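You operate a simulated robot arm through the tools that you are given. There is no shell and no other tool. Be economical: measure what you need, move in short steps, check, and stop when the job is done.

You are at the controls of a simulated robot arm. One attempt, no reset.

Task
Put things in order on the top of the far table. At the end: the white small jar from the top of the far table stands on top of the white box (marked "RINGS"); the blue tube from the top of the far table stands where the white small jar stood; the blue holder from the top of the far table stands where the blue tube stood; the silver nozzle from the top of the far table is in the silver basket; whatever was shut is shut again. Leave all else as you found it, and nothing knocked over.

The check looks at the end state, three seconds after you hand in, the way a careful person would. Anything else that was tipped, shoved, dropped, spilled or broken makes it a failure.

Robot
A 7-joint arm with a two-finger parallel gripper, fixed in place. Base frame: the origin is at the foot of the arm, x ahead of it, y to its left, z up; the work surface is at about z = 0. Units: cm, degrees, N and s.
With the tool pointing down near the work surface it reaches from about 22 to 58 cm from the base axis. Its first joint turns from -66.0 to 66.0 degrees. Payload 2.5 kg.
The TCP is the grasp point between the finger pads, 2.3 cm short of the fingertips. In the tool frame z runs along the fingers and y along their closing line. Largest opening 9.4 cm; finger width 3.8, thickness 1; the body of the gripper, 5.4 by 9.6 cm, starts 3.9 cm behind the TCP.
Orientation is that of the tool frame in the base frame, as a unit quaternion [w, x, y, z]. With the fingers straight down and closing along the base's y, the tool's x points along the base's -x, its y along +y and its z along -z.

Tools
- The arm moves only by the tool jog_arm. Its argument "commands" is a list of rows, each an object (a shift or turn left out is 0, a gripper value left out holds the last) with "travel": the shift along the tool's x, y, z in cm, a list of three; "dr": the turn, a rotation vector about the tool's x, y, z in rad, a list of three; "grip": the finger opening in cm, from 0 to 9.4. In form: [{"travel": [dx, dy, dz], "dr": [ax, ay, az], "grip": grip}, ...]. A call has 1 to 10 rows; each row shifts and turns the commanded pose from where the row before left it, along the tool's axes as they then stand. Each row takes 0.2 s and may step no farther than 5 cm and 8.6 degrees from the row before; otherwise, or with a gripper value out of range, the whole call is refused. A pose out of reach is approached as far as the arm can. The call stops where the force on the tool passes 40 N (or 10 N more than at its start, if that is more) or the arm is blocked; 0.2 s more then pass. The fingers move at their own pace (about 10.8 cm/s each) and stop on an object; they squeeze with about 39 N. The grip force told is the motor's: it shows also when the fingers shut on nothing. Time passes only in rows, and 0.2 s behind the last, so rows that do not move let the fingers close. The reply holds the time, the measured pose of the TCP, the force on the tool along the base axes, the opening and the grip force, in the units named above and with some noise, and new pictures: "views" is both (left out), scene, wrist or none.
- Cameras (640 x 400 px; columns grow to the right, rows downward): "scene" is fixed at [11.19, -40.29, 54.92]; the picture's right is [0.84, -0.55, 0.00], its down [-0.30, -0.46, -0.84] and it looks along [0.46, 0.70, -0.55] (base axes); focal length 226 px, centre (320, 200). "wrist" rides on the gripper at [-3.9, 0, -4.4] in the tool frame; the picture's right is [0.00, -1.00, 0.00], its down [0.97, 0.00, -0.24] and it looks along [0.24, 0.00, 0.97] (tool axes); focal length 218 px, centre (320, 200).
- measure_at(camera, pixels): for up to 12 pixels [column, row] of the newest picture of that camera ("zoom" is the newest enlarged one), the place [x, y, z] in the base frame of the surface seen there, good to about 0.3 cm, but the place of the scene camera against the robot may be out by one fixed shift of up to 1.2 cm in any direction. No time passes.
- enlarge(camera, box): a new picture of the part [left, top, right, bottom] of that camera's present view, enlarged. No time passes.
- job_done(): hands the job in; it is judged then, once.

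Go step by step. Measure first, check grasps and placings, and put right what went wrong. The budget is 80 turns and 120 pictures, counting those below and the enlarged ones. Unless the task says otherwise, let go and move clear before handing in, and close with one line.

The tools are called after "Request:" by a JSON object that holds its "name" and its "arguments". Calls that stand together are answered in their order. jog_arm: Moves the arm, as the interface text tells. Its arguments: {"type":"object","properties":{"commands":{"type":"array","items":{"type":"object","properties":{"travel":{"type":"array","items":{"type":"number"}},"dr":{"type":"array","items":{"type":"number"}},"grip":{"type":"number"}}}},"views":{"type":"string","enum":["both","scene","wrist","none"]}},"required":["commands"]} The other tools are called the same way: measure_at (camera, pixels) gives the place of the surface under pixels of a picture; enlarge (camera, box) takes an enlarged picture of a part of a camera's view; job_done () hands the job in.

At the start:

```text
t: 0.0
ee_pos: [39.94, 4.18, 44.04]
orientation: [0.0, 0.0, 1.0, 0.0]
contact_force: [-0.1, 0.9, 0.0]
gripper_width: 9.4
finger_force: 0.2
```

scene: 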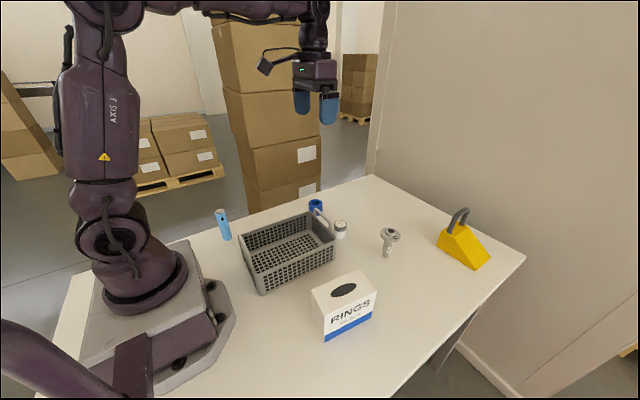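
wrist: 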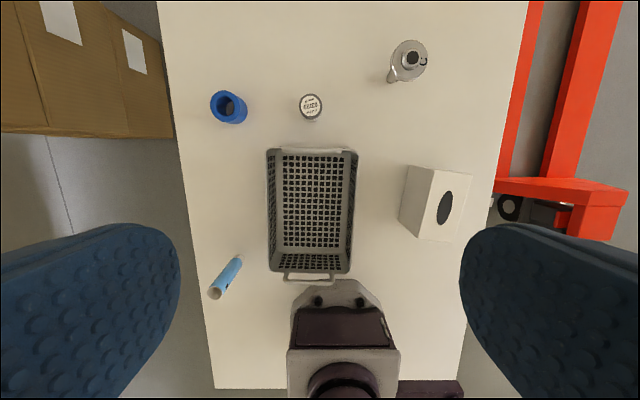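

The pictures show the tube, holder, jar, nozzle, basket and box on one table. I'll enlarge and measure them first.

Request:
{"name": "enlarge", "arguments": {"camera": "scene", "box": [200, 180, 420, 350]}}

Request:
{"name": "enlarge", "arguments": {"camera": "wrist", "box": [180, 20, 500, 310]}}

Request:
{"name": "measure_at", "arguments": {"camera": "wrist", "pixels": [[311, 104], [311, 122], [229, 97], [230, 106], [240, 262], [214, 292], [411, 58], [394, 77], [445, 208], [420, 180], [313, 210], [350, 350]]}}

Request:
{"name": "measure_at", "arguments": {"camera": "scene", "pixels": [[340, 222], [340, 236], [316, 203], [220, 212], [227, 239], [390, 232], [387, 255], [344, 290], [325, 295], [460, 215], [290, 247], [320, 222]]}}

```text
2.35 times, centred on (310, 265) of scene
```

zoom: 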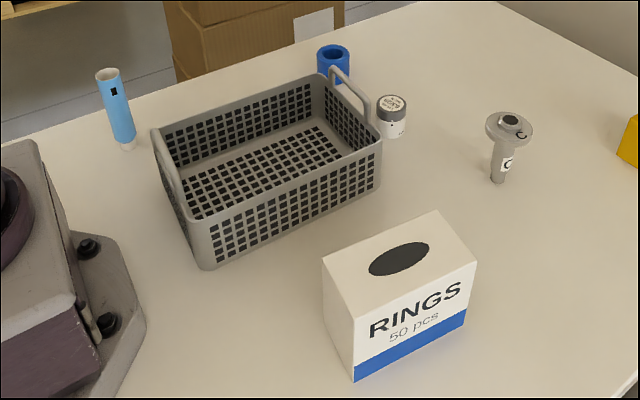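

```text
1.38 times, centred on (340, 165) of wrist
```

zoom: 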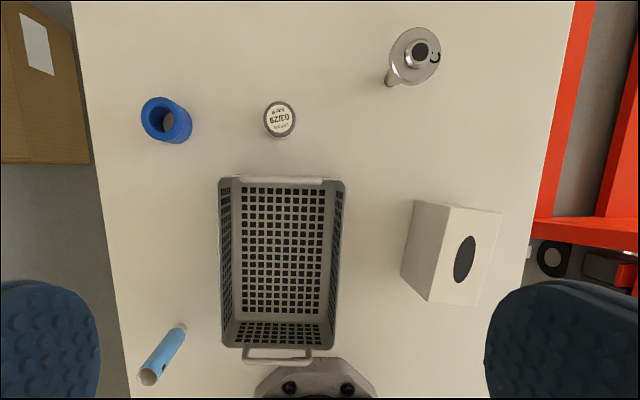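

```text
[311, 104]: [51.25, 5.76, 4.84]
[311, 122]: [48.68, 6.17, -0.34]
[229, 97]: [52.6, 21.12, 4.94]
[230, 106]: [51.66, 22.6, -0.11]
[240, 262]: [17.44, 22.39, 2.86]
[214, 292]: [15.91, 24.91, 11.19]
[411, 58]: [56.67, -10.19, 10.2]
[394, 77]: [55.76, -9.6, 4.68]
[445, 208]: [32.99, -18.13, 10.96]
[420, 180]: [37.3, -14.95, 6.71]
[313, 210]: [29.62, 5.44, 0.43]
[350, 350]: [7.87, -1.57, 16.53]
```

```text
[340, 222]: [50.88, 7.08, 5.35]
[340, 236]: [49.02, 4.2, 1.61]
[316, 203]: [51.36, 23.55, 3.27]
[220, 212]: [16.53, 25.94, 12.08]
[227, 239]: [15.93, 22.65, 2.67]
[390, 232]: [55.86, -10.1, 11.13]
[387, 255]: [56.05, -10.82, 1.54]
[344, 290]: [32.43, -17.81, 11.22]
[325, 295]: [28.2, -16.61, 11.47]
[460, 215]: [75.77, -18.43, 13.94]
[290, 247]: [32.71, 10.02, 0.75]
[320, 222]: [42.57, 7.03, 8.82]
```

The jar top is near (51, 6) at z 4.8. I'll go above it and refine with the wrist view.

Request:
{"name": "jog_arm", "arguments": {"commands": [{"travel": [-1.85, 0.3, 3.5]}, {"travel": [-1.85, 0.3, 4.2]}, {"travel": [-1.85, 0.3, 4.2]}, {"travel": [-1.85, 0.3, 4.2]}, {"travel": [-1.85, 0.3, 4.2]}, {"travel": [-1.85, 0.3, 4.2]}, {}]}}

```text
t: 1.6
ee_pos: [51.15, 6.05, 19.43]
orientation: [0.001, 0.0, 1.0, 0.0]
contact_force: [-0.4, -0.3, 0.2]
gripper_width: 9.39
finger_force: 0.0
```

scene: 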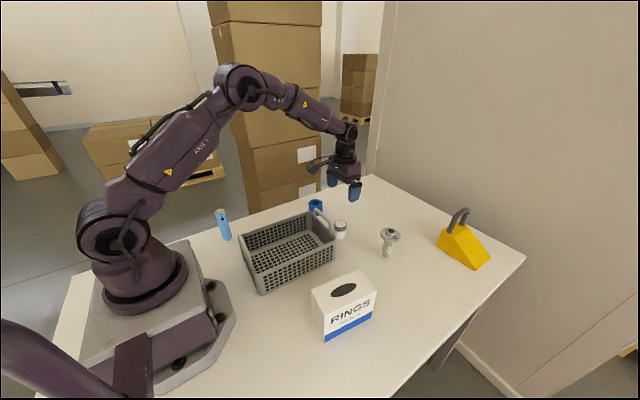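
wrist: 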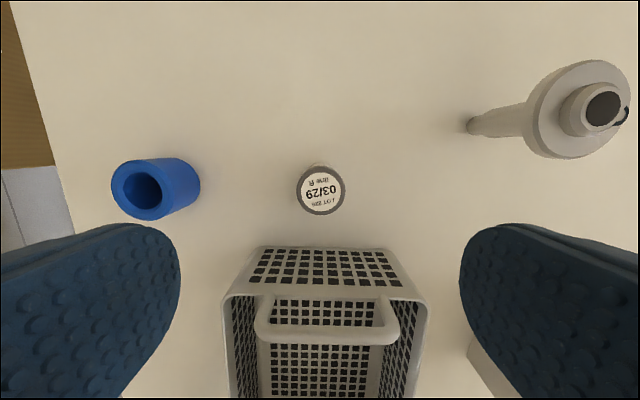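

The jar lid is at (321,190). I'll measure its edges, along with the holder, the nozzle and the basket rim.

Request:
{"name": "measure_at", "arguments": {"camera": "wrist", "pixels": [[320, 190], [299, 190], [342, 190], [320, 212], [320, 169], [120, 190], [160, 190], [139, 172], [139, 212], [603, 108], [470, 125], [328, 330]]}}

Request:
{"name": "enlarge", "arguments": {"camera": "wrist", "box": [440, 40, 640, 165]}}

Request:
{"name": "measure_at", "arguments": {"camera": "zoom", "pixels": [[450, 90], [280, 180], [340, 360], [530, 180], [130, 270], [230, 260]]}}

```text
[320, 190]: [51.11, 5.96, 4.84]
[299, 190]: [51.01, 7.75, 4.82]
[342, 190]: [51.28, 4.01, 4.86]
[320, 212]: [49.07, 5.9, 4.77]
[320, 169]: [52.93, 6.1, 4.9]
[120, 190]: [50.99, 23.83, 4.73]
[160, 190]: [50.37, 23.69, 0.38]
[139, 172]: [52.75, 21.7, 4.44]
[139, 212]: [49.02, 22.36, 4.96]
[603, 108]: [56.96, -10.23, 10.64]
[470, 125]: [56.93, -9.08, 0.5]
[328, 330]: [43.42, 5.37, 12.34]
```

```text
3.20 times, centred on (540, 102) of wrist
```

zoom: 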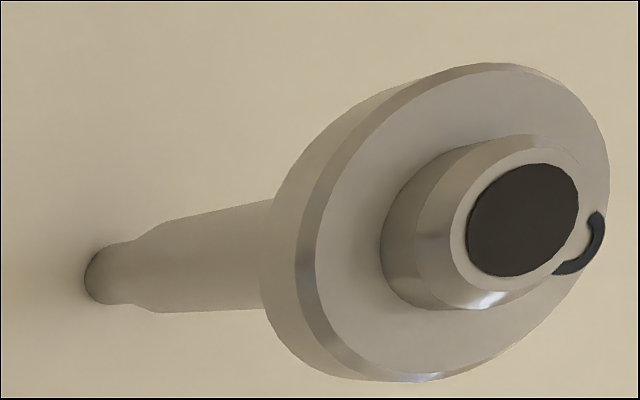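

```text
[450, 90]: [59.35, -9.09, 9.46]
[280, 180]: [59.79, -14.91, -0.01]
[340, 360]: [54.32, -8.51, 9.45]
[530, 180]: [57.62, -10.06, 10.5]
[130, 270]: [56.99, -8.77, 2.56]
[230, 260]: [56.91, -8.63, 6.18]
```

The jar is 4 cm wide, centred at (51.1, 5.95), so the TCP is already aligned. I'll descend to z 3 and close.

Request:
{"name": "jog_arm", "arguments": {"commands": [{"travel": [0, -0.1, 4.2]}, {"travel": [0, 0, 4.2]}, {"travel": [0, 0, 4]}, {"travel": [0, 0, 2.5]}, {"travel": [0, 0, 1.5]}, {}, {"grip": 3}, {}, {}]}}

```text
t: 2.8
ee_pos: [51.42, 6.08, 4.48]
orientation: [0.003, -0.001, 1.0, 0.0]
contact_force: [-3.0, 0.2, 7.7]
gripper_width: 9.41
finger_force: 0.0
stopped in row 5: the force on the tool passed its limit (the readings are from after the stop); the commanded pose is now the measured one
```

scene: 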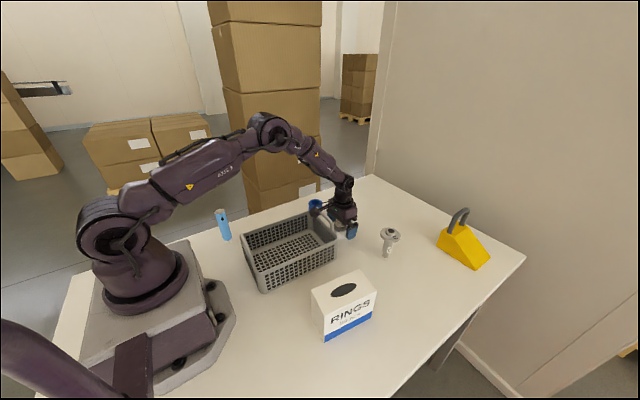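
wrist: 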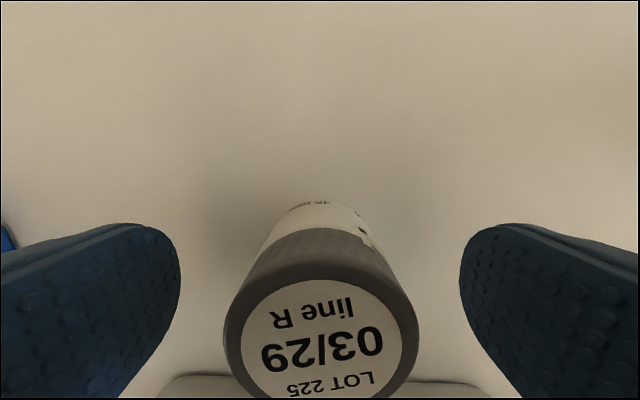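

The arm stopped at z 4.48 with the force limit passed. I'll enlarge the scene to find what it touched.

Request:
{"name": "enlarge", "arguments": {"camera": "scene", "box": [270, 165, 400, 280]}}

Request:
{"name": "enlarge", "arguments": {"camera": "wrist", "box": [140, 200, 500, 400]}}

Request:
{"name": "measure_at", "arguments": {"camera": "wrist", "pixels": [[320, 345], [255, 345], [400, 345], [190, 388], [450, 390], [320, 215]]}}

```text
3.48 times, centred on (335, 222) of scene
```

zoom: 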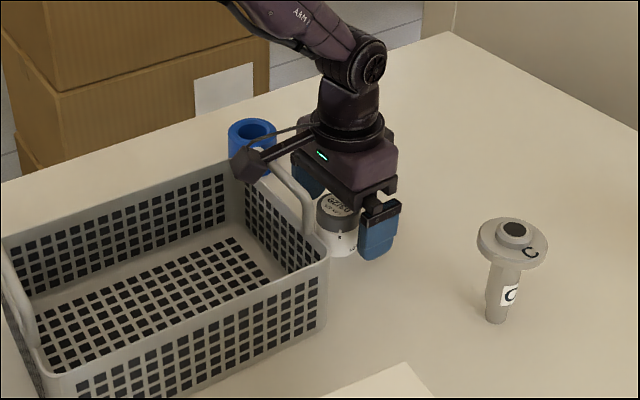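

```text
1.78 times, centred on (320, 300) of wrist
```

zoom: 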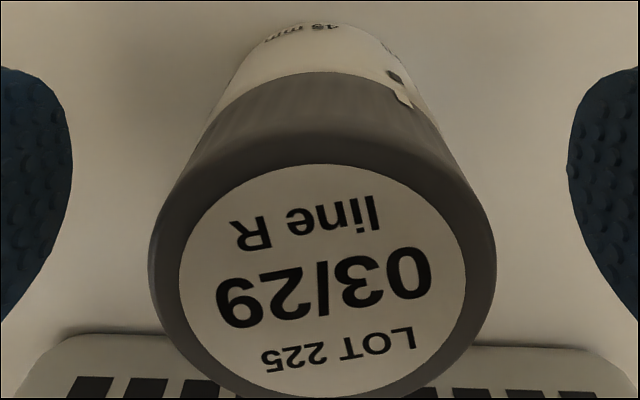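

```text
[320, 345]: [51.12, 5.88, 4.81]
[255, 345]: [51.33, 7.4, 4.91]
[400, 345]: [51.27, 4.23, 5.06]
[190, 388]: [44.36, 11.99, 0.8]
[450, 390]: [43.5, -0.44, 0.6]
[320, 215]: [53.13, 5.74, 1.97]
```

A stalk with a small block sticks out of the gripper toward the base, at zoom (247,163), and it appears to sit on the basket handle. I'll measure the block and handle in the scene picture.

Request:
{"name": "measure_at", "arguments": {"camera": "scene", "pixels": [[319, 211], [315, 211], [321, 214], [331, 207], [336, 205], [330, 221], [323, 215], [339, 211], [348, 213]]}}

Request:
{"name": "enlarge", "arguments": {"camera": "scene", "box": [295, 185, 365, 245]}}

```text
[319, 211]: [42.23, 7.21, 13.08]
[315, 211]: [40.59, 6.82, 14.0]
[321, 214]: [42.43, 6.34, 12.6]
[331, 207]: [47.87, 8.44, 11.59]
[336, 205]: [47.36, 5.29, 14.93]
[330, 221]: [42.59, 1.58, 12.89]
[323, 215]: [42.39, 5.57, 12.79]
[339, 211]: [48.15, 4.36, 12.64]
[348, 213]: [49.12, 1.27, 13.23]
```

```text
6.67 times, centred on (330, 215) of scene
```

zoom: 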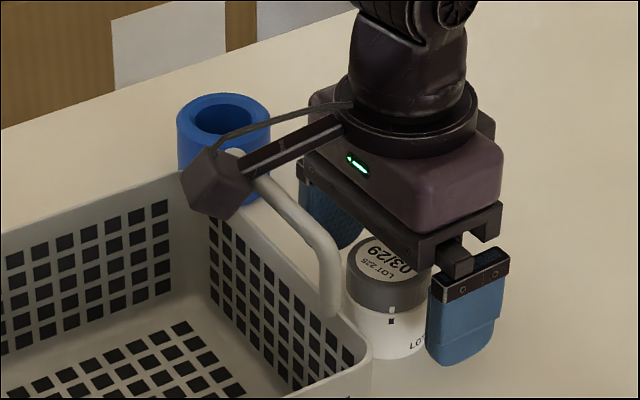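

The block's bottom is about 8 cm above the TCP and it reaches about 10 cm toward tool +x, so it is resting on the basket handle. I'll rise, then turn the tool about 90° so the block points to +y.

Request:
{"name": "jog_arm", "arguments": {"commands": [{"travel": [0, 0, -2]}, {"travel": [0, 0, -4]}, {"travel": [0, 0, -4]}, {}], "views": "scene"}}

Request:
{"name": "jog_arm", "arguments": {"commands": [{"dr": [0, 0, 0.149]}, {"dr": [0, 0, 0.149]}, {"dr": [0, 0, 0.149]}, {"dr": [0, 0, 0.149]}, {"dr": [0, 0, 0.149]}, {"dr": [0, 0, 0.149]}, {"dr": [0, 0, 0.149]}, {"dr": [0, 0, 0.149]}, {"dr": [0, 0, 0.149]}, {"dr": [0, 0, 0.149]}], "views": "none"}}

Request:
{"name": "jog_arm", "arguments": {"commands": [{"dr": [0, 0, 0.081], "grip": 6.5}, {}, {}]}}

```text
t: 3.8
ee_pos: [51.3, 6.11, 14.29]
orientation: [0.004, 0.0, 1.0, 0.001]
contact_force: [-0.2, 0.3, -0.6]
gripper_width: 9.42
finger_force: 0.2
```

scene: 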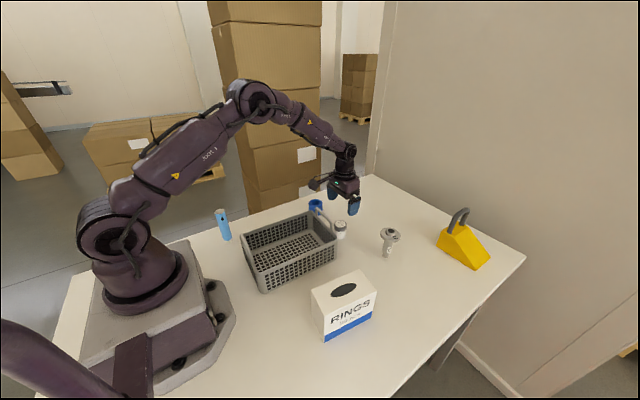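

```text
t: 6.0
ee_pos: [51.29, 5.98, 14.41]
orientation: [0.002, 0.678, 0.735, 0.002]
contact_force: [0.1, -0.6, 0.5]
gripper_width: 9.39
finger_force: 0.1
```

```text
t: 6.8
ee_pos: [51.34, 6.13, 14.33]
orientation: [0.002, 0.707, 0.707, 0.003]
contact_force: [0.8, -0.7, 0.3]
gripper_width: 6.49
finger_force: 0.0
```

scene: 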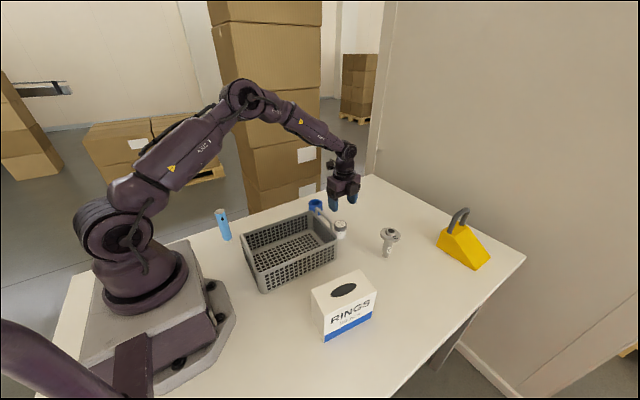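
wrist: 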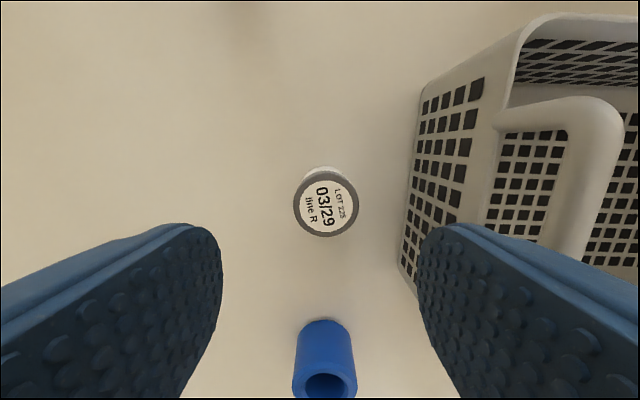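

The block now points to +y and the jar at (325,202) lies between the fingers. I'll check clearance to the basket rim and the jar centre.

Request:
{"name": "measure_at", "arguments": {"camera": "wrist", "pixels": [[325, 203], [296, 203], [356, 203], [325, 234], [425, 95], [490, 130], [560, 105], [590, 220], [326, 388], [297, 385], [352, 385]]}}

```text
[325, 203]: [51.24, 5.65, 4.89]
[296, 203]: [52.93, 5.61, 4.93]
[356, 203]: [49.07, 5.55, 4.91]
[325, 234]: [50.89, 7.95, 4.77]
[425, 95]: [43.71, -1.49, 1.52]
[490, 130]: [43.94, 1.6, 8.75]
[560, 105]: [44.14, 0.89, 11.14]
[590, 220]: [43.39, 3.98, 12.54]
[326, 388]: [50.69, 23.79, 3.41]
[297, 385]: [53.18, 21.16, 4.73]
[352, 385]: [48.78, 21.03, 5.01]
```

Clearance is about 2 cm on the basket side. I'll descend to z 3 and grip.

Request:
{"name": "jog_arm", "arguments": {"commands": [{"travel": [-0.1, -0.25, 4]}, {"travel": [0, 0, 3.5]}, {"travel": [0, 0, 2.5]}, {"travel": [0, 0, 1.3]}, {}, {"grip": 2.5}, {}, {}, {}]}}

```text
t: 8.8
ee_pos: [51.13, 5.95, 3.09]
orientation: [0.002, 0.707, 0.707, 0.003]
contact_force: [0.4, 0.7, 0.4]
gripper_width: 4.39
finger_force: 39.3
```

scene: 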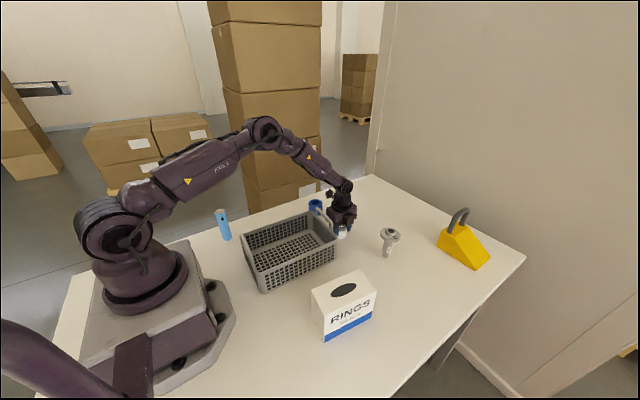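
wrist: 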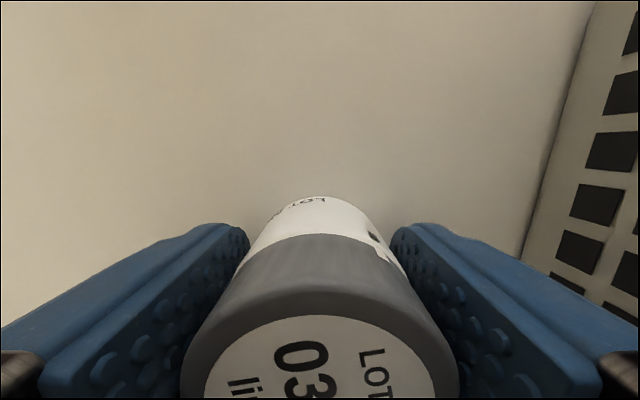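

The grip is firm at 4.39 cm. I'll lift and measure the box top from the scene while moving toward it.

Request:
{"name": "jog_arm", "arguments": {"commands": [{"travel": [0, 0, -2]}, {"travel": [0, 0, -4]}, {"travel": [0, 0, -5]}, {"travel": [0, 0, -5]}, {"travel": [-3, -1, -3]}, {"travel": [-4, -2, 0]}, {"travel": [-4, -2, 0]}, {}]}}

Request:
{"name": "enlarge", "arguments": {"camera": "scene", "box": [295, 260, 395, 350]}}

Request:
{"name": "measure_at", "arguments": {"camera": "scene", "pixels": [[313, 292], [357, 272], [374, 290], [325, 308], [344, 290], [332, 293], [357, 287], [351, 300]]}}

```text
t: 10.6
ee_pos: [46.04, -5.18, 22.0]
orientation: [0.002, 0.706, 0.708, 0.004]
contact_force: [0.5, -0.1, -1.4]
gripper_width: 4.39
finger_force: 38.3
```

scene: 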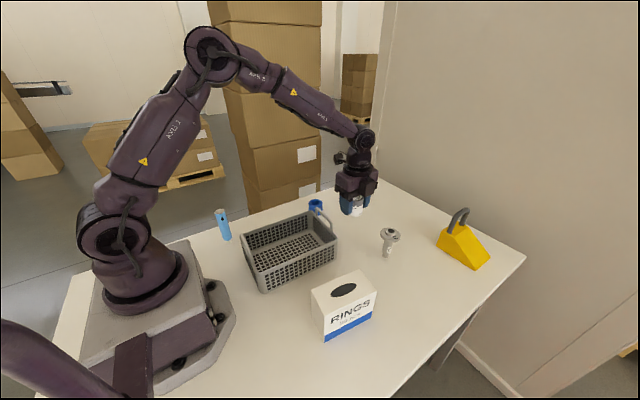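
wrist: 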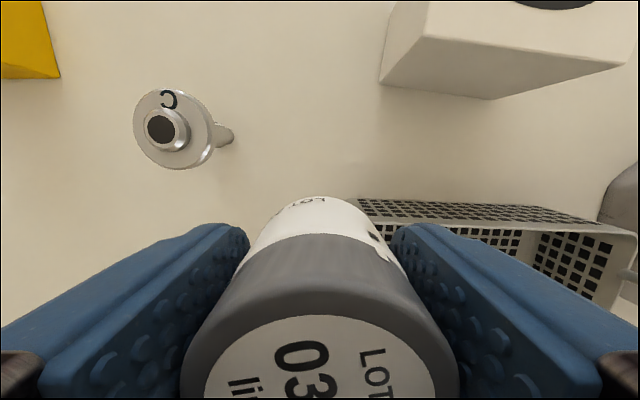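

```text
4.44 times, centred on (345, 305) of scene
```

zoom: 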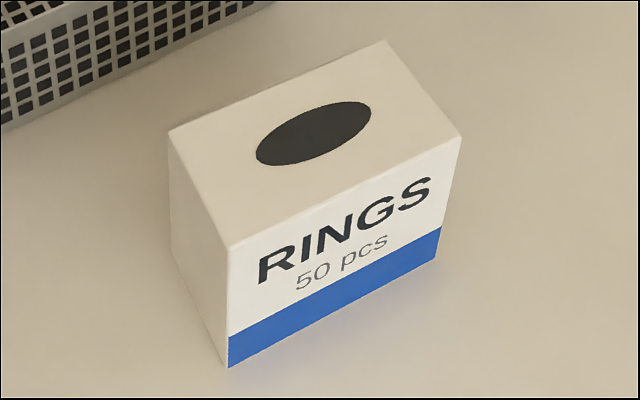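

```text
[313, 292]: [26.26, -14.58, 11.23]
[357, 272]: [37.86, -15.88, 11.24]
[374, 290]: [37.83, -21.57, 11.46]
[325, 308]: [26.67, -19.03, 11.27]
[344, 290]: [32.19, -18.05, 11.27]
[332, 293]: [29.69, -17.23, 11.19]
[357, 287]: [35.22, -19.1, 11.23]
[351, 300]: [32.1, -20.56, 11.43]
```

The top is flat (the ellipse is printed), centred about (32.3,-17.9), and roughly 12×6 cm. I'll move nearer and measure its corners with the wrist camera.

Request:
{"name": "jog_arm", "arguments": {"commands": [{"travel": [-2, -4, 0]}, {"travel": [-2, -4, 0]}, {"travel": [-2, -4, 0]}, {"travel": [0, -1.5, 0]}, {}], "views": "wrist"}}

```text
t: 11.8
ee_pos: [32.5, -10.97, 21.92]
orientation: [0.001, 0.707, 0.708, 0.003]
contact_force: [0.4, -0.6, -0.4]
gripper_width: 4.4
finger_force: 39.1
```

wrist: 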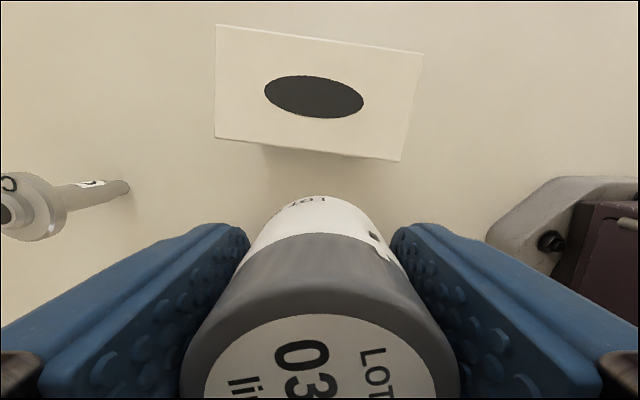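

Request:
{"name": "measure_at", "arguments": {"camera": "wrist", "pixels": [[219, 28], [420, 55], [400, 157], [218, 134], [314, 96]]}}

```text
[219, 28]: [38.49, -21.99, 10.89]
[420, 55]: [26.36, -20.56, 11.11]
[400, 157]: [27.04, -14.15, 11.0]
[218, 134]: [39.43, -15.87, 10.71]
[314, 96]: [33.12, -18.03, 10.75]
```

The box top is centred at (32.95,-18.1), z≈10.95. I'll move over it and lower to just above contact.

Request:
{"name": "jog_arm", "arguments": {"commands": [{"travel": [-3.5, 0.2, 0]}, {"travel": [-3.6, 0.25, 0]}, {"travel": [0, 0, 3.5]}, {"travel": [0, 0, 2.8]}, {"travel": [0, 0, 0.9]}, {}]}}

```text
t: 13.2
ee_pos: [33.02, -18.08, 14.61]
orientation: [0.002, 0.707, 0.707, 0.003]
contact_force: [0.5, -1.3, -0.9]
gripper_width: 4.39
finger_force: 39.1
```

scene: 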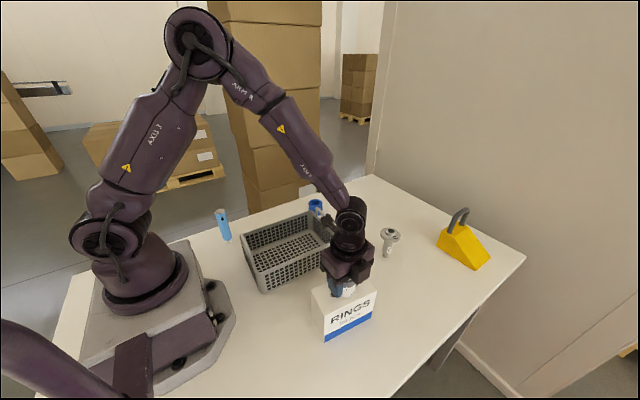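
wrist: 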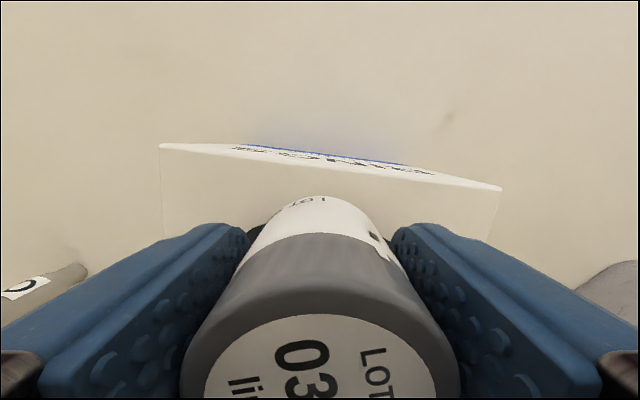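

The jar is about 0.5 cm above the box. I'll lower in small steps while watching the force.

Request:
{"name": "jog_arm", "arguments": {"commands": [{"travel": [0, 0, 0.2]}, {"travel": [0, 0, 0.15]}, {"travel": [0, 0, 0.1]}, {}], "views": "none"}}

```text
t: 14.2
ee_pos: [33.0, -18.05, 14.25]
orientation: [0.001, 0.707, 0.707, 0.003]
contact_force: [0.7, -0.2, -0.6]
gripper_width: 4.39
finger_force: 39.4
```

Request:
{"name": "jog_arm", "arguments": {"commands": [{"travel": [0, 0, 0.1]}, {"travel": [0, 0, 0.1]}, {}], "views": "none"}}

```text
t: 15.0
ee_pos: [33.05, -18.15, 14.07]
orientation: [0.002, 0.707, 0.707, 0.003]
contact_force: [-1.1, 0.2, 5.4]
gripper_width: 4.37
finger_force: 39.1
```

Contact shows at 5.4 N. I'll open gently to 7 cm, then rise.

Request:
{"name": "jog_arm", "arguments": {"commands": [{"grip": 5}, {"grip": 7}, {}, {"travel": [0, 0, -2]}, {"travel": [0, 0, -4]}, {"travel": [0, 0, -4]}, {}]}}

```text
t: 16.6
ee_pos: [33.05, -18.12, 24.06]
orientation: [0.002, 0.707, 0.707, 0.003]
contact_force: [-0.4, 0.1, -0.1]
gripper_width: 7.01
finger_force: 0.0
```

scene: 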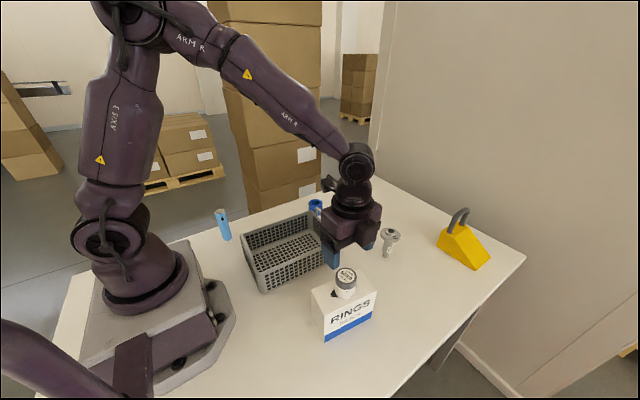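
wrist: 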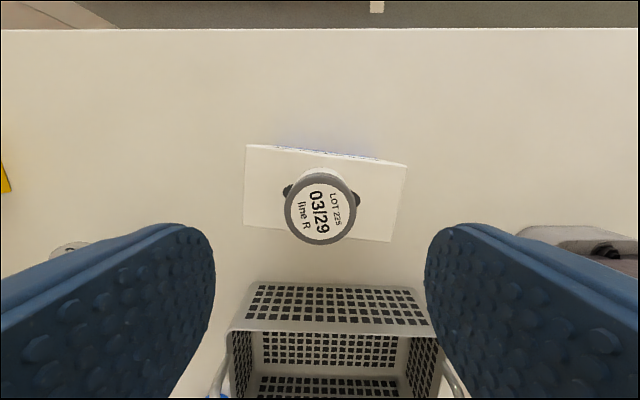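

The jar stands on the box at (320,207). Next is the tube near (16.5, 23.5), which I'll reach by an arc at z 24.

Request:
{"name": "jog_arm", "arguments": {"commands": [{"travel": [4.4, 0.6, 0]}, {"travel": [4.4, 0.6, 0]}, {"travel": [4.4, 0.6, 0]}, {"travel": [4.4, 0.6, 0]}, {"travel": [4.4, 0.6, 0]}, {"travel": [3.5, -2, 0]}, {"travel": [3.5, -2, 0]}, {"travel": [3.5, -2, 0]}, {"travel": [3.5, -2, 0]}], "views": "none"}}

Request:
{"name": "jog_arm", "arguments": {"commands": [{"travel": [1.3, -3, 0]}, {"travel": [1.3, -3, 0]}, {"travel": [1.4, -3, 0]}, {}]}}

```text
t: 18.6
ee_pos: [28.03, 17.93, 24.06]
orientation: [0.002, 0.708, 0.706, 0.003]
contact_force: [-0.6, -0.4, 0.3]
gripper_width: 6.98
finger_force: 0.0
```

```text
t: 19.6
ee_pos: [18.92, 21.85, 24.09]
orientation: [0.002, 0.707, 0.707, 0.003]
contact_force: [0.0, -0.7, -0.3]
gripper_width: 6.98
finger_force: 0.1
```

scene: 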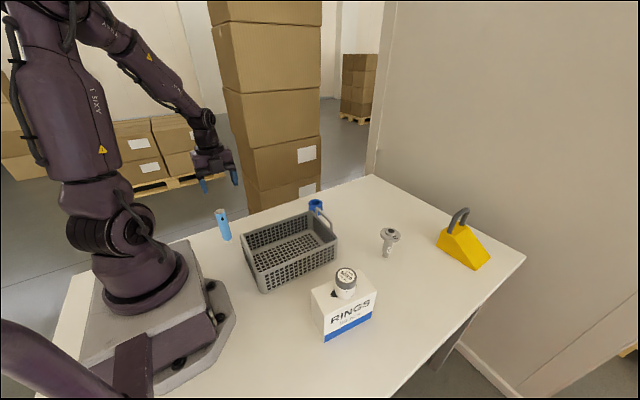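
wrist: 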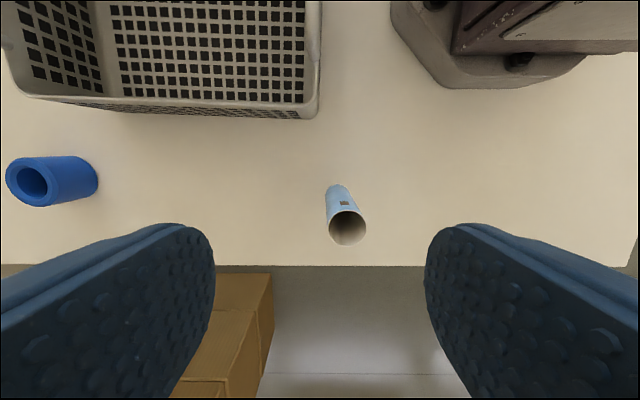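

The tube's open top is at (347,228). I'll measure the rim and base, and the holder too.

Request:
{"name": "enlarge", "arguments": {"camera": "wrist", "box": [300, 170, 400, 260]}}

Request:
{"name": "measure_at", "arguments": {"camera": "zoom", "pixels": [[186, 265], [290, 265], [224, 200], [270, 328], [180, 190], [170, 120], [225, 120], [195, 80]]}}

Request:
{"name": "measure_at", "arguments": {"camera": "wrist", "pixels": [[331, 230], [363, 232], [347, 213], [349, 243], [12, 182], [50, 175], [30, 200], [30, 162], [70, 262], [600, 264]]}}

```text
4.44 times, centred on (350, 215) of wrist
```

zoom: 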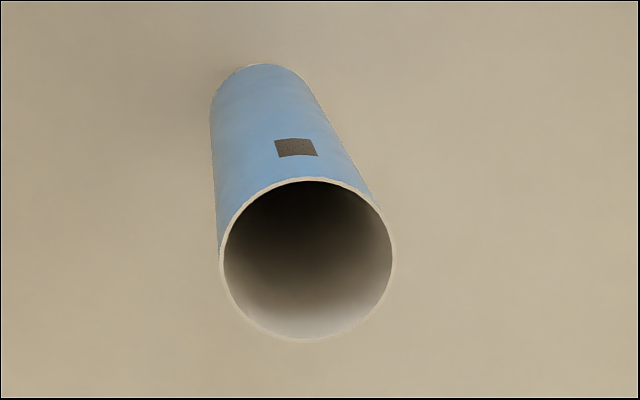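

```text
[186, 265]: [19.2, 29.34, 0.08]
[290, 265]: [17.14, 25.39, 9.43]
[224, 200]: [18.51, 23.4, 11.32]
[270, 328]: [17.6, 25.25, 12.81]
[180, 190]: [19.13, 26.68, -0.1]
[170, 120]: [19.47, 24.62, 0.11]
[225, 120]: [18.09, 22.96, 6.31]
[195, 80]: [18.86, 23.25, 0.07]
```

```text
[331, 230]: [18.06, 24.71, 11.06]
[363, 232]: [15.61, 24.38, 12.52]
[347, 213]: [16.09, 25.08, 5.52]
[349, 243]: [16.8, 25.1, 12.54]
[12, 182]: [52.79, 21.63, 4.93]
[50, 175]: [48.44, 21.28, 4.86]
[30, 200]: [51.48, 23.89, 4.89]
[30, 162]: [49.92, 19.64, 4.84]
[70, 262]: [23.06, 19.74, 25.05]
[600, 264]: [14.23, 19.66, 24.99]
```

The tube is about 12.4 cm tall and 2.7 cm wide, centred near (16.7, 24.1). I'll align, descend partway and check the alignment.

Request:
{"name": "jog_arm", "arguments": {"commands": [{"travel": [2.25, -2.2, 0]}, {"travel": [0, 0, 3.5]}, {"travel": [0, 0, 3.5]}, {}], "views": "wrist"}}

```text
t: 20.6
ee_pos: [16.78, 24.11, 16.93]
orientation: [0.002, 0.707, 0.707, 0.003]
contact_force: [-0.4, 0.3, 0.2]
gripper_width: 6.99
finger_force: 0.0
```

wrist: 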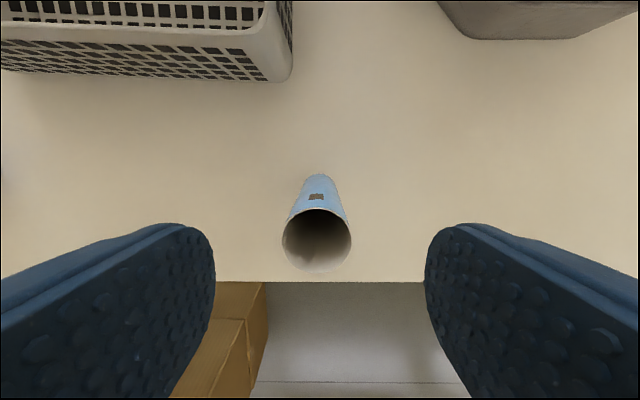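

The tube is aligned at (317,240). I'll descend to z 9 and close.

Request:
{"name": "jog_arm", "arguments": {"commands": [{"travel": [0.1, 0, 3.5]}, {"travel": [0, 0, 3]}, {"travel": [0, 0, 1.4]}, {}, {"grip": 1.5}, {}, {}, {}, {}]}}

```text
t: 22.6
ee_pos: [16.75, 24.05, 9.05]
orientation: [0.002, 0.707, 0.708, 0.003]
contact_force: [1.6, 0.3, 4.8]
gripper_width: 2.71
finger_force: 38.2
```

scene: 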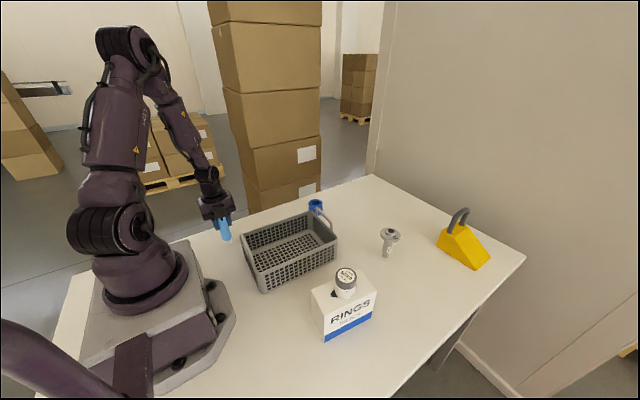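
wrist: 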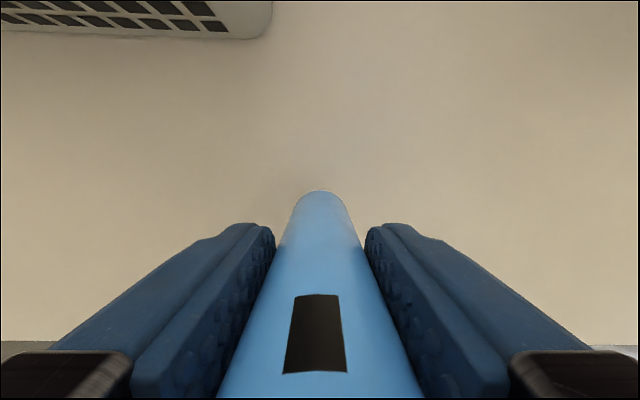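

The tube is gripped at 2.71 cm. I'll lift it high and carry it over toward the jar's old spot at (51.05, 5.95).

Request:
{"name": "jog_arm", "arguments": {"commands": [{"travel": [0, 0, -1.5]}, {"travel": [0, 0, -4]}, {"travel": [0, 0, -4.5]}, {"travel": [0, 0, -4.5]}, {"travel": [-1, 3.5, -1.5]}, {"travel": [-1, 4, 0]}, {"travel": [-1, 4.3, 0]}, {"travel": [-2, 4.4, 0]}, {"travel": [-2, 4.3, 0]}], "views": "none"}}

Request:
{"name": "jog_arm", "arguments": {"commands": [{"travel": [-2, 4.3, 0]}, {"travel": [-2, 4.3, 0]}, {"travel": [-3, 3, 0]}, {"travel": [-2, 1.2, 0]}, {}]}}

```text
t: 24.6
ee_pos: [37.44, 16.87, 25.22]
orientation: [0.002, 0.707, 0.708, 0.003]
contact_force: [-0.1, 0.0, -0.3]
gripper_width: 2.72
finger_force: 38.9
```

```text
t: 25.8
ee_pos: [50.06, 8.13, 25.26]
orientation: [0.001, 0.707, 0.707, 0.003]
contact_force: [0.1, -0.1, -0.5]
gripper_width: 2.69
finger_force: 39.4
```

scene: 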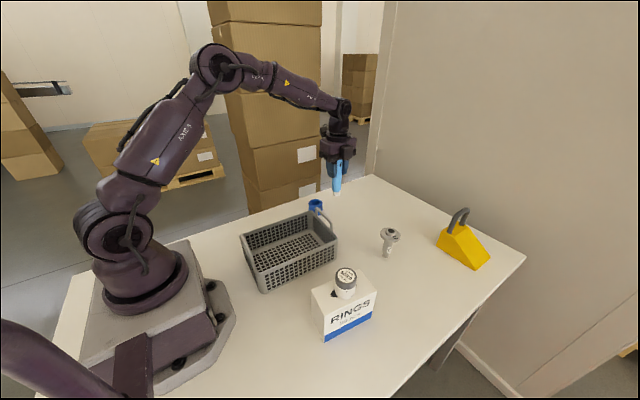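
wrist: 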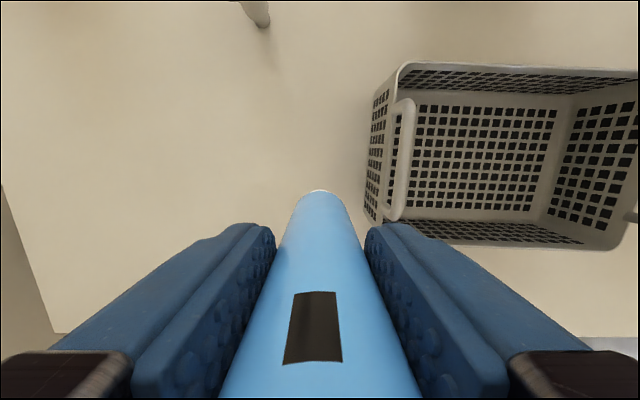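

I'm near the spot. I'll shift to (51.05, 5.95) and lower to just above the table.

Request:
{"name": "jog_arm", "arguments": {"commands": [{"travel": [-2.15, 1.0, 0]}, {"travel": [0, 0, 4.5]}, {"travel": [0, 0, 4.5]}, {"travel": [0, 0, 3.5]}, {"travel": [0, 0, 2.2]}, {"travel": [0, 0, 0.9]}, {}]}}

```text
t: 27.4
ee_pos: [51.15, 5.99, 9.66]
orientation: [0.001, 0.707, 0.707, 0.003]
contact_force: [0.2, -0.5, 0.0]
gripper_width: 2.83
finger_force: 39.1
```

scene: 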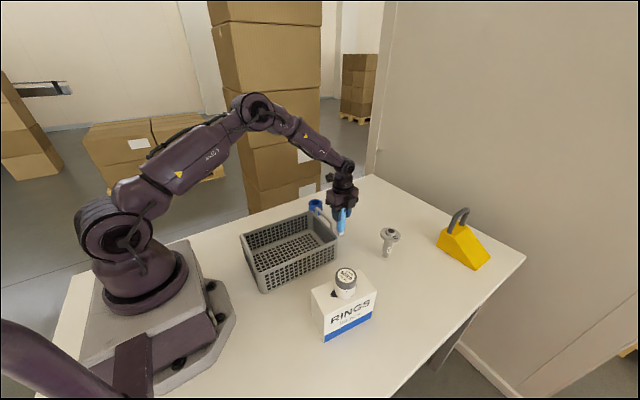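
wrist: 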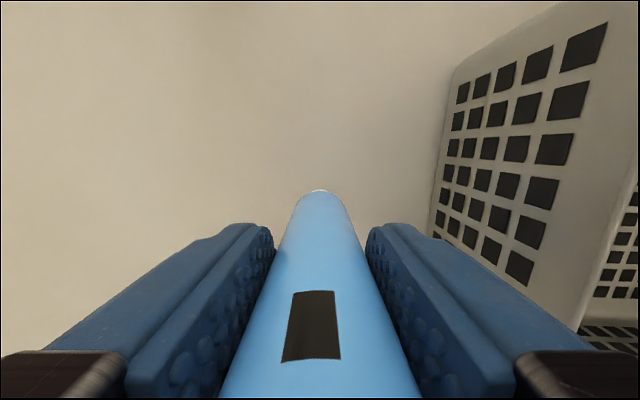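

Request:
{"name": "jog_arm", "arguments": {"commands": [{"travel": [0, 0, 0.2]}, {"travel": [0, 0, 0.15]}, {"travel": [0, 0, 0.1]}, {}], "views": "none"}}

```text
t: 28.4
ee_pos: [51.11, 6.06, 9.29]
orientation: [0.002, 0.707, 0.707, 0.003]
contact_force: [0.5, 0.0, 0.4]
gripper_width: 2.84
finger_force: 39.1
```

There's no contact yet at 9.29, so I'll keep lowering in small steps.

Request:
{"name": "jog_arm", "arguments": {"commands": [{"travel": [0, 0, 0.1]}, {"travel": [0, 0, 0.1]}, {}], "views": "none"}}

```text
t: 29.2
ee_pos: [51.21, 5.98, 9.27]
orientation: [0.003, 0.707, 0.707, 0.004]
contact_force: [-3.5, -1.4, 17.9]
gripper_width: 2.84
finger_force: 39.5
```

The tube is on the table (18 N). I'll ease up 0.12 cm, release and rise.

Request:
{"name": "jog_arm", "arguments": {"commands": [{"travel": [0, 0, -0.12]}, {}, {"grip": 3.4}, {"grip": 4.5}, {"grip": 6}, {}]}}

```text
t: 30.6
ee_pos: [51.06, 6.04, 9.15]
orientation: [0.002, 0.707, 0.707, 0.004]
contact_force: [0.2, -0.2, 0.0]
gripper_width: 6.01
finger_force: 0.2
```

scene: 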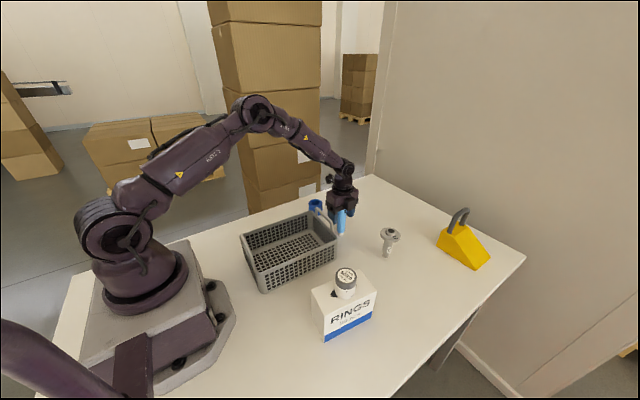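
wrist: 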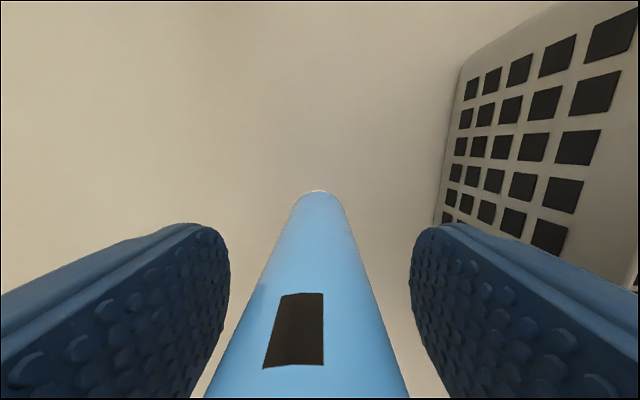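

The tube stands free. I'll rise and move over the holder near (51, 21.8), looking first.

Request:
{"name": "jog_arm", "arguments": {"commands": [{"travel": [0, 0, -3]}, {"travel": [0, 0, -4]}, {"travel": [0, 0, -4]}, {"travel": [4, 0, 0], "grip": 7.5}, {"travel": [4, 0, 0]}, {"travel": [4, 0, 0]}, {}]}}

```text
t: 32.2
ee_pos: [51.01, 17.89, 20.21]
orientation: [0.001, 0.707, 0.707, 0.003]
contact_force: [0.4, -0.7, -1.1]
gripper_width: 7.52
finger_force: 0.0
```

scene: 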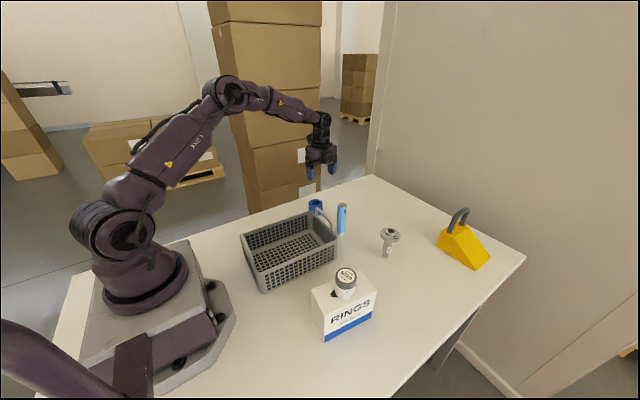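
wrist: 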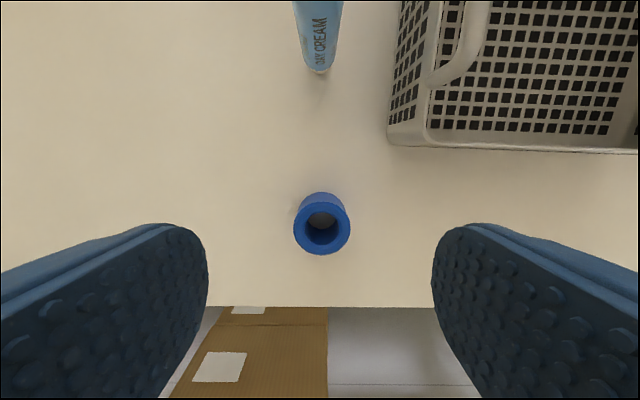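

The holder's top ring is at (322,226). I'll measure it.

Request:
{"name": "measure_at", "arguments": {"camera": "wrist", "pixels": [[296, 226], [348, 226], [322, 250], [322, 203], [308, 205], [322, 222], [318, 70]]}}

Request:
{"name": "enlarge", "arguments": {"camera": "wrist", "box": [270, 170, 370, 270]}}

```text
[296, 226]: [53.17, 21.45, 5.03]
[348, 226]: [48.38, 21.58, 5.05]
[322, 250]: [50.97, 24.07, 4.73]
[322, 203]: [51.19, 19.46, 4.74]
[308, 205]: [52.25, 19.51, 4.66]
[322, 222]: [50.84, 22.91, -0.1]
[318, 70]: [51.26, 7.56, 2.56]
```

```text
4.00 times, centred on (320, 220) of wrist
```

zoom: 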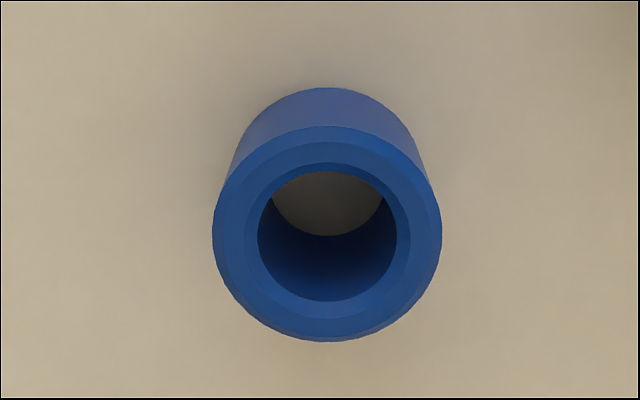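

The holder is centred at (50.85, 21.75), 5 cm wide and 5 cm tall. I'll descend to z 3 and grip.

Request:
{"name": "jog_arm", "arguments": {"commands": [{"travel": [3.87, -0.15, 0]}, {"travel": [0, 0, 4.5]}, {"travel": [0, 0, 4.5]}, {"travel": [0, 0, 4]}, {"travel": [0, 0, 2.7]}, {"travel": [0, 0, 1.5]}, {}, {"grip": 3.5}, {}, {}]}}

```text
t: 34.4
ee_pos: [50.89, 21.74, 3.04]
orientation: [0.002, 0.707, 0.707, 0.003]
contact_force: [-0.2, 0.4, -0.2]
gripper_width: 5.52
finger_force: 39.1
```

scene: 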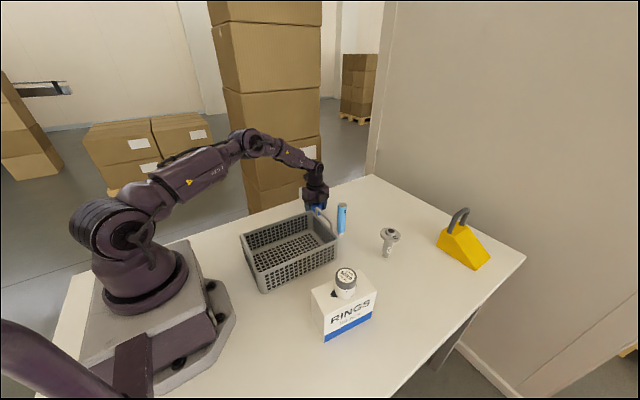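
wrist: 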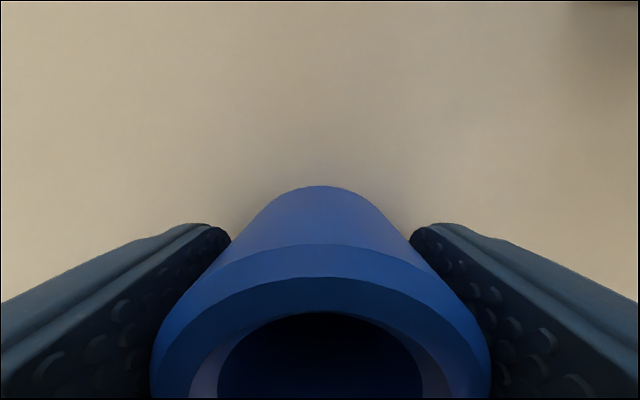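

The holder is gripped at 5.5 cm. I'll lift it and carry it to the tube's old place at (16.75, 24.05).

Request:
{"name": "jog_arm", "arguments": {"commands": [{"travel": [0, 0, -2]}, {"travel": [0, 0, -4]}, {"travel": [0, 0, -4]}, {"travel": [0, -4, -3]}, {"travel": [0, -4.5, 0]}, {"travel": [0, -4.5, 0]}, {"travel": [0.5, -4.5, 0]}, {"travel": [0.5, -4.5, 0]}, {"travel": [0.5, -4.5, 0]}, {"travel": [0.5, -4.5, 0]}], "views": "none"}}

Request:
{"name": "jog_arm", "arguments": {"commands": [{"travel": [0.3, -3.1, 0]}, {}, {"travel": [0, 0, 4]}, {"travel": [0, 0, 4]}, {"travel": [0, 0, 2.5]}, {}]}}

```text
t: 36.6
ee_pos: [19.93, 23.81, 15.69]
orientation: [0.002, 0.707, 0.707, 0.004]
contact_force: [-0.1, -0.2, -1.2]
gripper_width: 5.52
finger_force: 38.9
```

```text
t: 38.0
ee_pos: [17.1, 24.28, 5.23]
orientation: [0.002, 0.706, 0.708, 0.003]
contact_force: [-0.2, 0.1, 0.1]
gripper_width: 5.54
finger_force: 39.1
```

scene: 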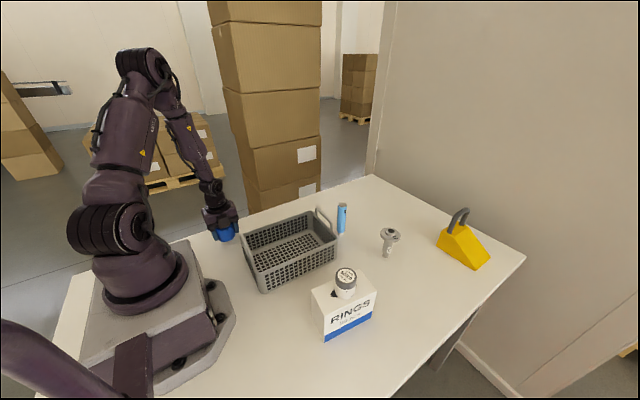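
wrist: 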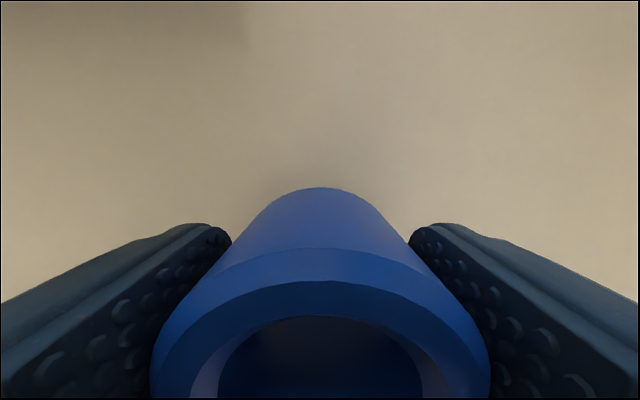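

The holder hangs 2 cm above the table. I'll correct by about 0.25 cm and lower to contact.

Request:
{"name": "jog_arm", "arguments": {"commands": [{"travel": [-0.2, -0.3, 0.8]}, {"travel": [0, 0, 0.8]}, {"travel": [0, 0, 0.3]}, {"travel": [0, 0, 0.15]}, {}], "views": "none"}}

```text
t: 39.2
ee_pos: [16.69, 23.92, 3.29]
orientation: [0.001, 0.706, 0.709, 0.004]
contact_force: [1.0, 0.3, -0.8]
gripper_width: 5.53
finger_force: 39.2
```

Request:
{"name": "jog_arm", "arguments": {"commands": [{"travel": [0, 0, 0.1]}, {"travel": [0, 0, 0.1]}, {}], "views": "none"}}

```text
t: 40.0
ee_pos: [16.66, 23.87, 3.06]
orientation: [0.002, 0.708, 0.707, 0.003]
contact_force: [-1.9, -1.5, 6.7]
gripper_width: 5.54
finger_force: 39.0
```

Contact shows at 6.7 N. I'll release and rise.

Request:
{"name": "jog_arm", "arguments": {"commands": [{"grip": 6.2}, {"grip": 7.5}, {}, {"travel": [0, 0, -3]}, {"travel": [0, 0, -4]}, {"travel": [0, 0, -5]}, {"travel": [0, 0, -4]}, {}]}}

```text
t: 41.8
ee_pos: [16.41, 23.88, 19.15]
orientation: [0.003, 0.707, 0.708, 0.003]
contact_force: [0.7, -0.5, 0.6]
gripper_width: 7.51
finger_force: 0.1
```

scene: 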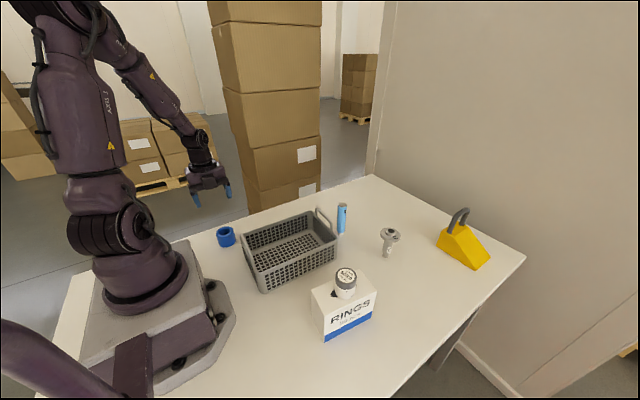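
wrist: 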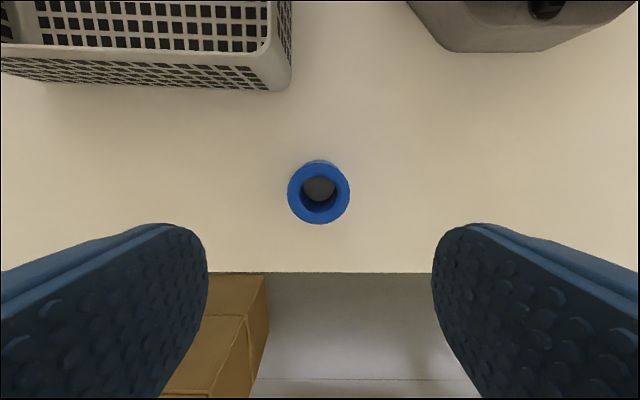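

The holder stands in place at (319,193). Next is the nozzle near (57,-9.7), which I'll approach high by an arc.

Request:
{"name": "jog_arm", "arguments": {"commands": [{"travel": [-1, 3.5, -3], "grip": 9.0}, {"travel": [-1.5, 4.5, 0]}, {"travel": [-1.5, 4.5, 0]}, {"travel": [-2, 4.5, 0]}, {"travel": [-2, 4.5, 0]}, {"travel": [-2.5, 4.3, 0]}, {"travel": [-3, 4, 0]}, {"travel": [-3.5, 3.5, 0]}, {"travel": [-3.5, 3, 0]}, {"travel": [-4, 1.5, 0]}], "views": "none"}}

Request:
{"name": "jog_arm", "arguments": {"commands": [{"travel": [-3.8, 1, 0]}, {"travel": [-3, 0, 0]}, {}]}}

```text
t: 44.0
ee_pos: [54.36, -0.47, 22.23]
orientation: [0.002, 0.706, 0.708, 0.003]
contact_force: [-0.2, -0.1, 1.3]
gripper_width: 9.0
finger_force: 0.0
```

```text
t: 44.8
ee_pos: [55.3, -7.27, 22.12]
orientation: [0.002, 0.707, 0.707, 0.003]
contact_force: [0.7, 0.1, -0.9]
gripper_width: 9.0
finger_force: 0.0
```

scene: 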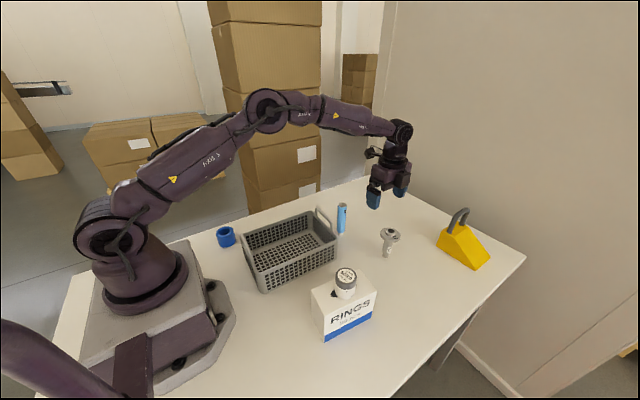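
wrist: 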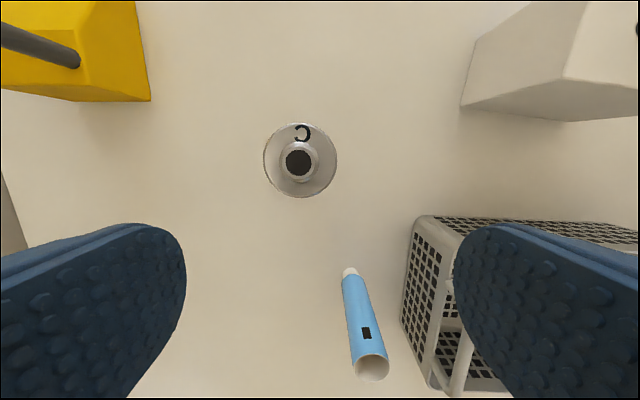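

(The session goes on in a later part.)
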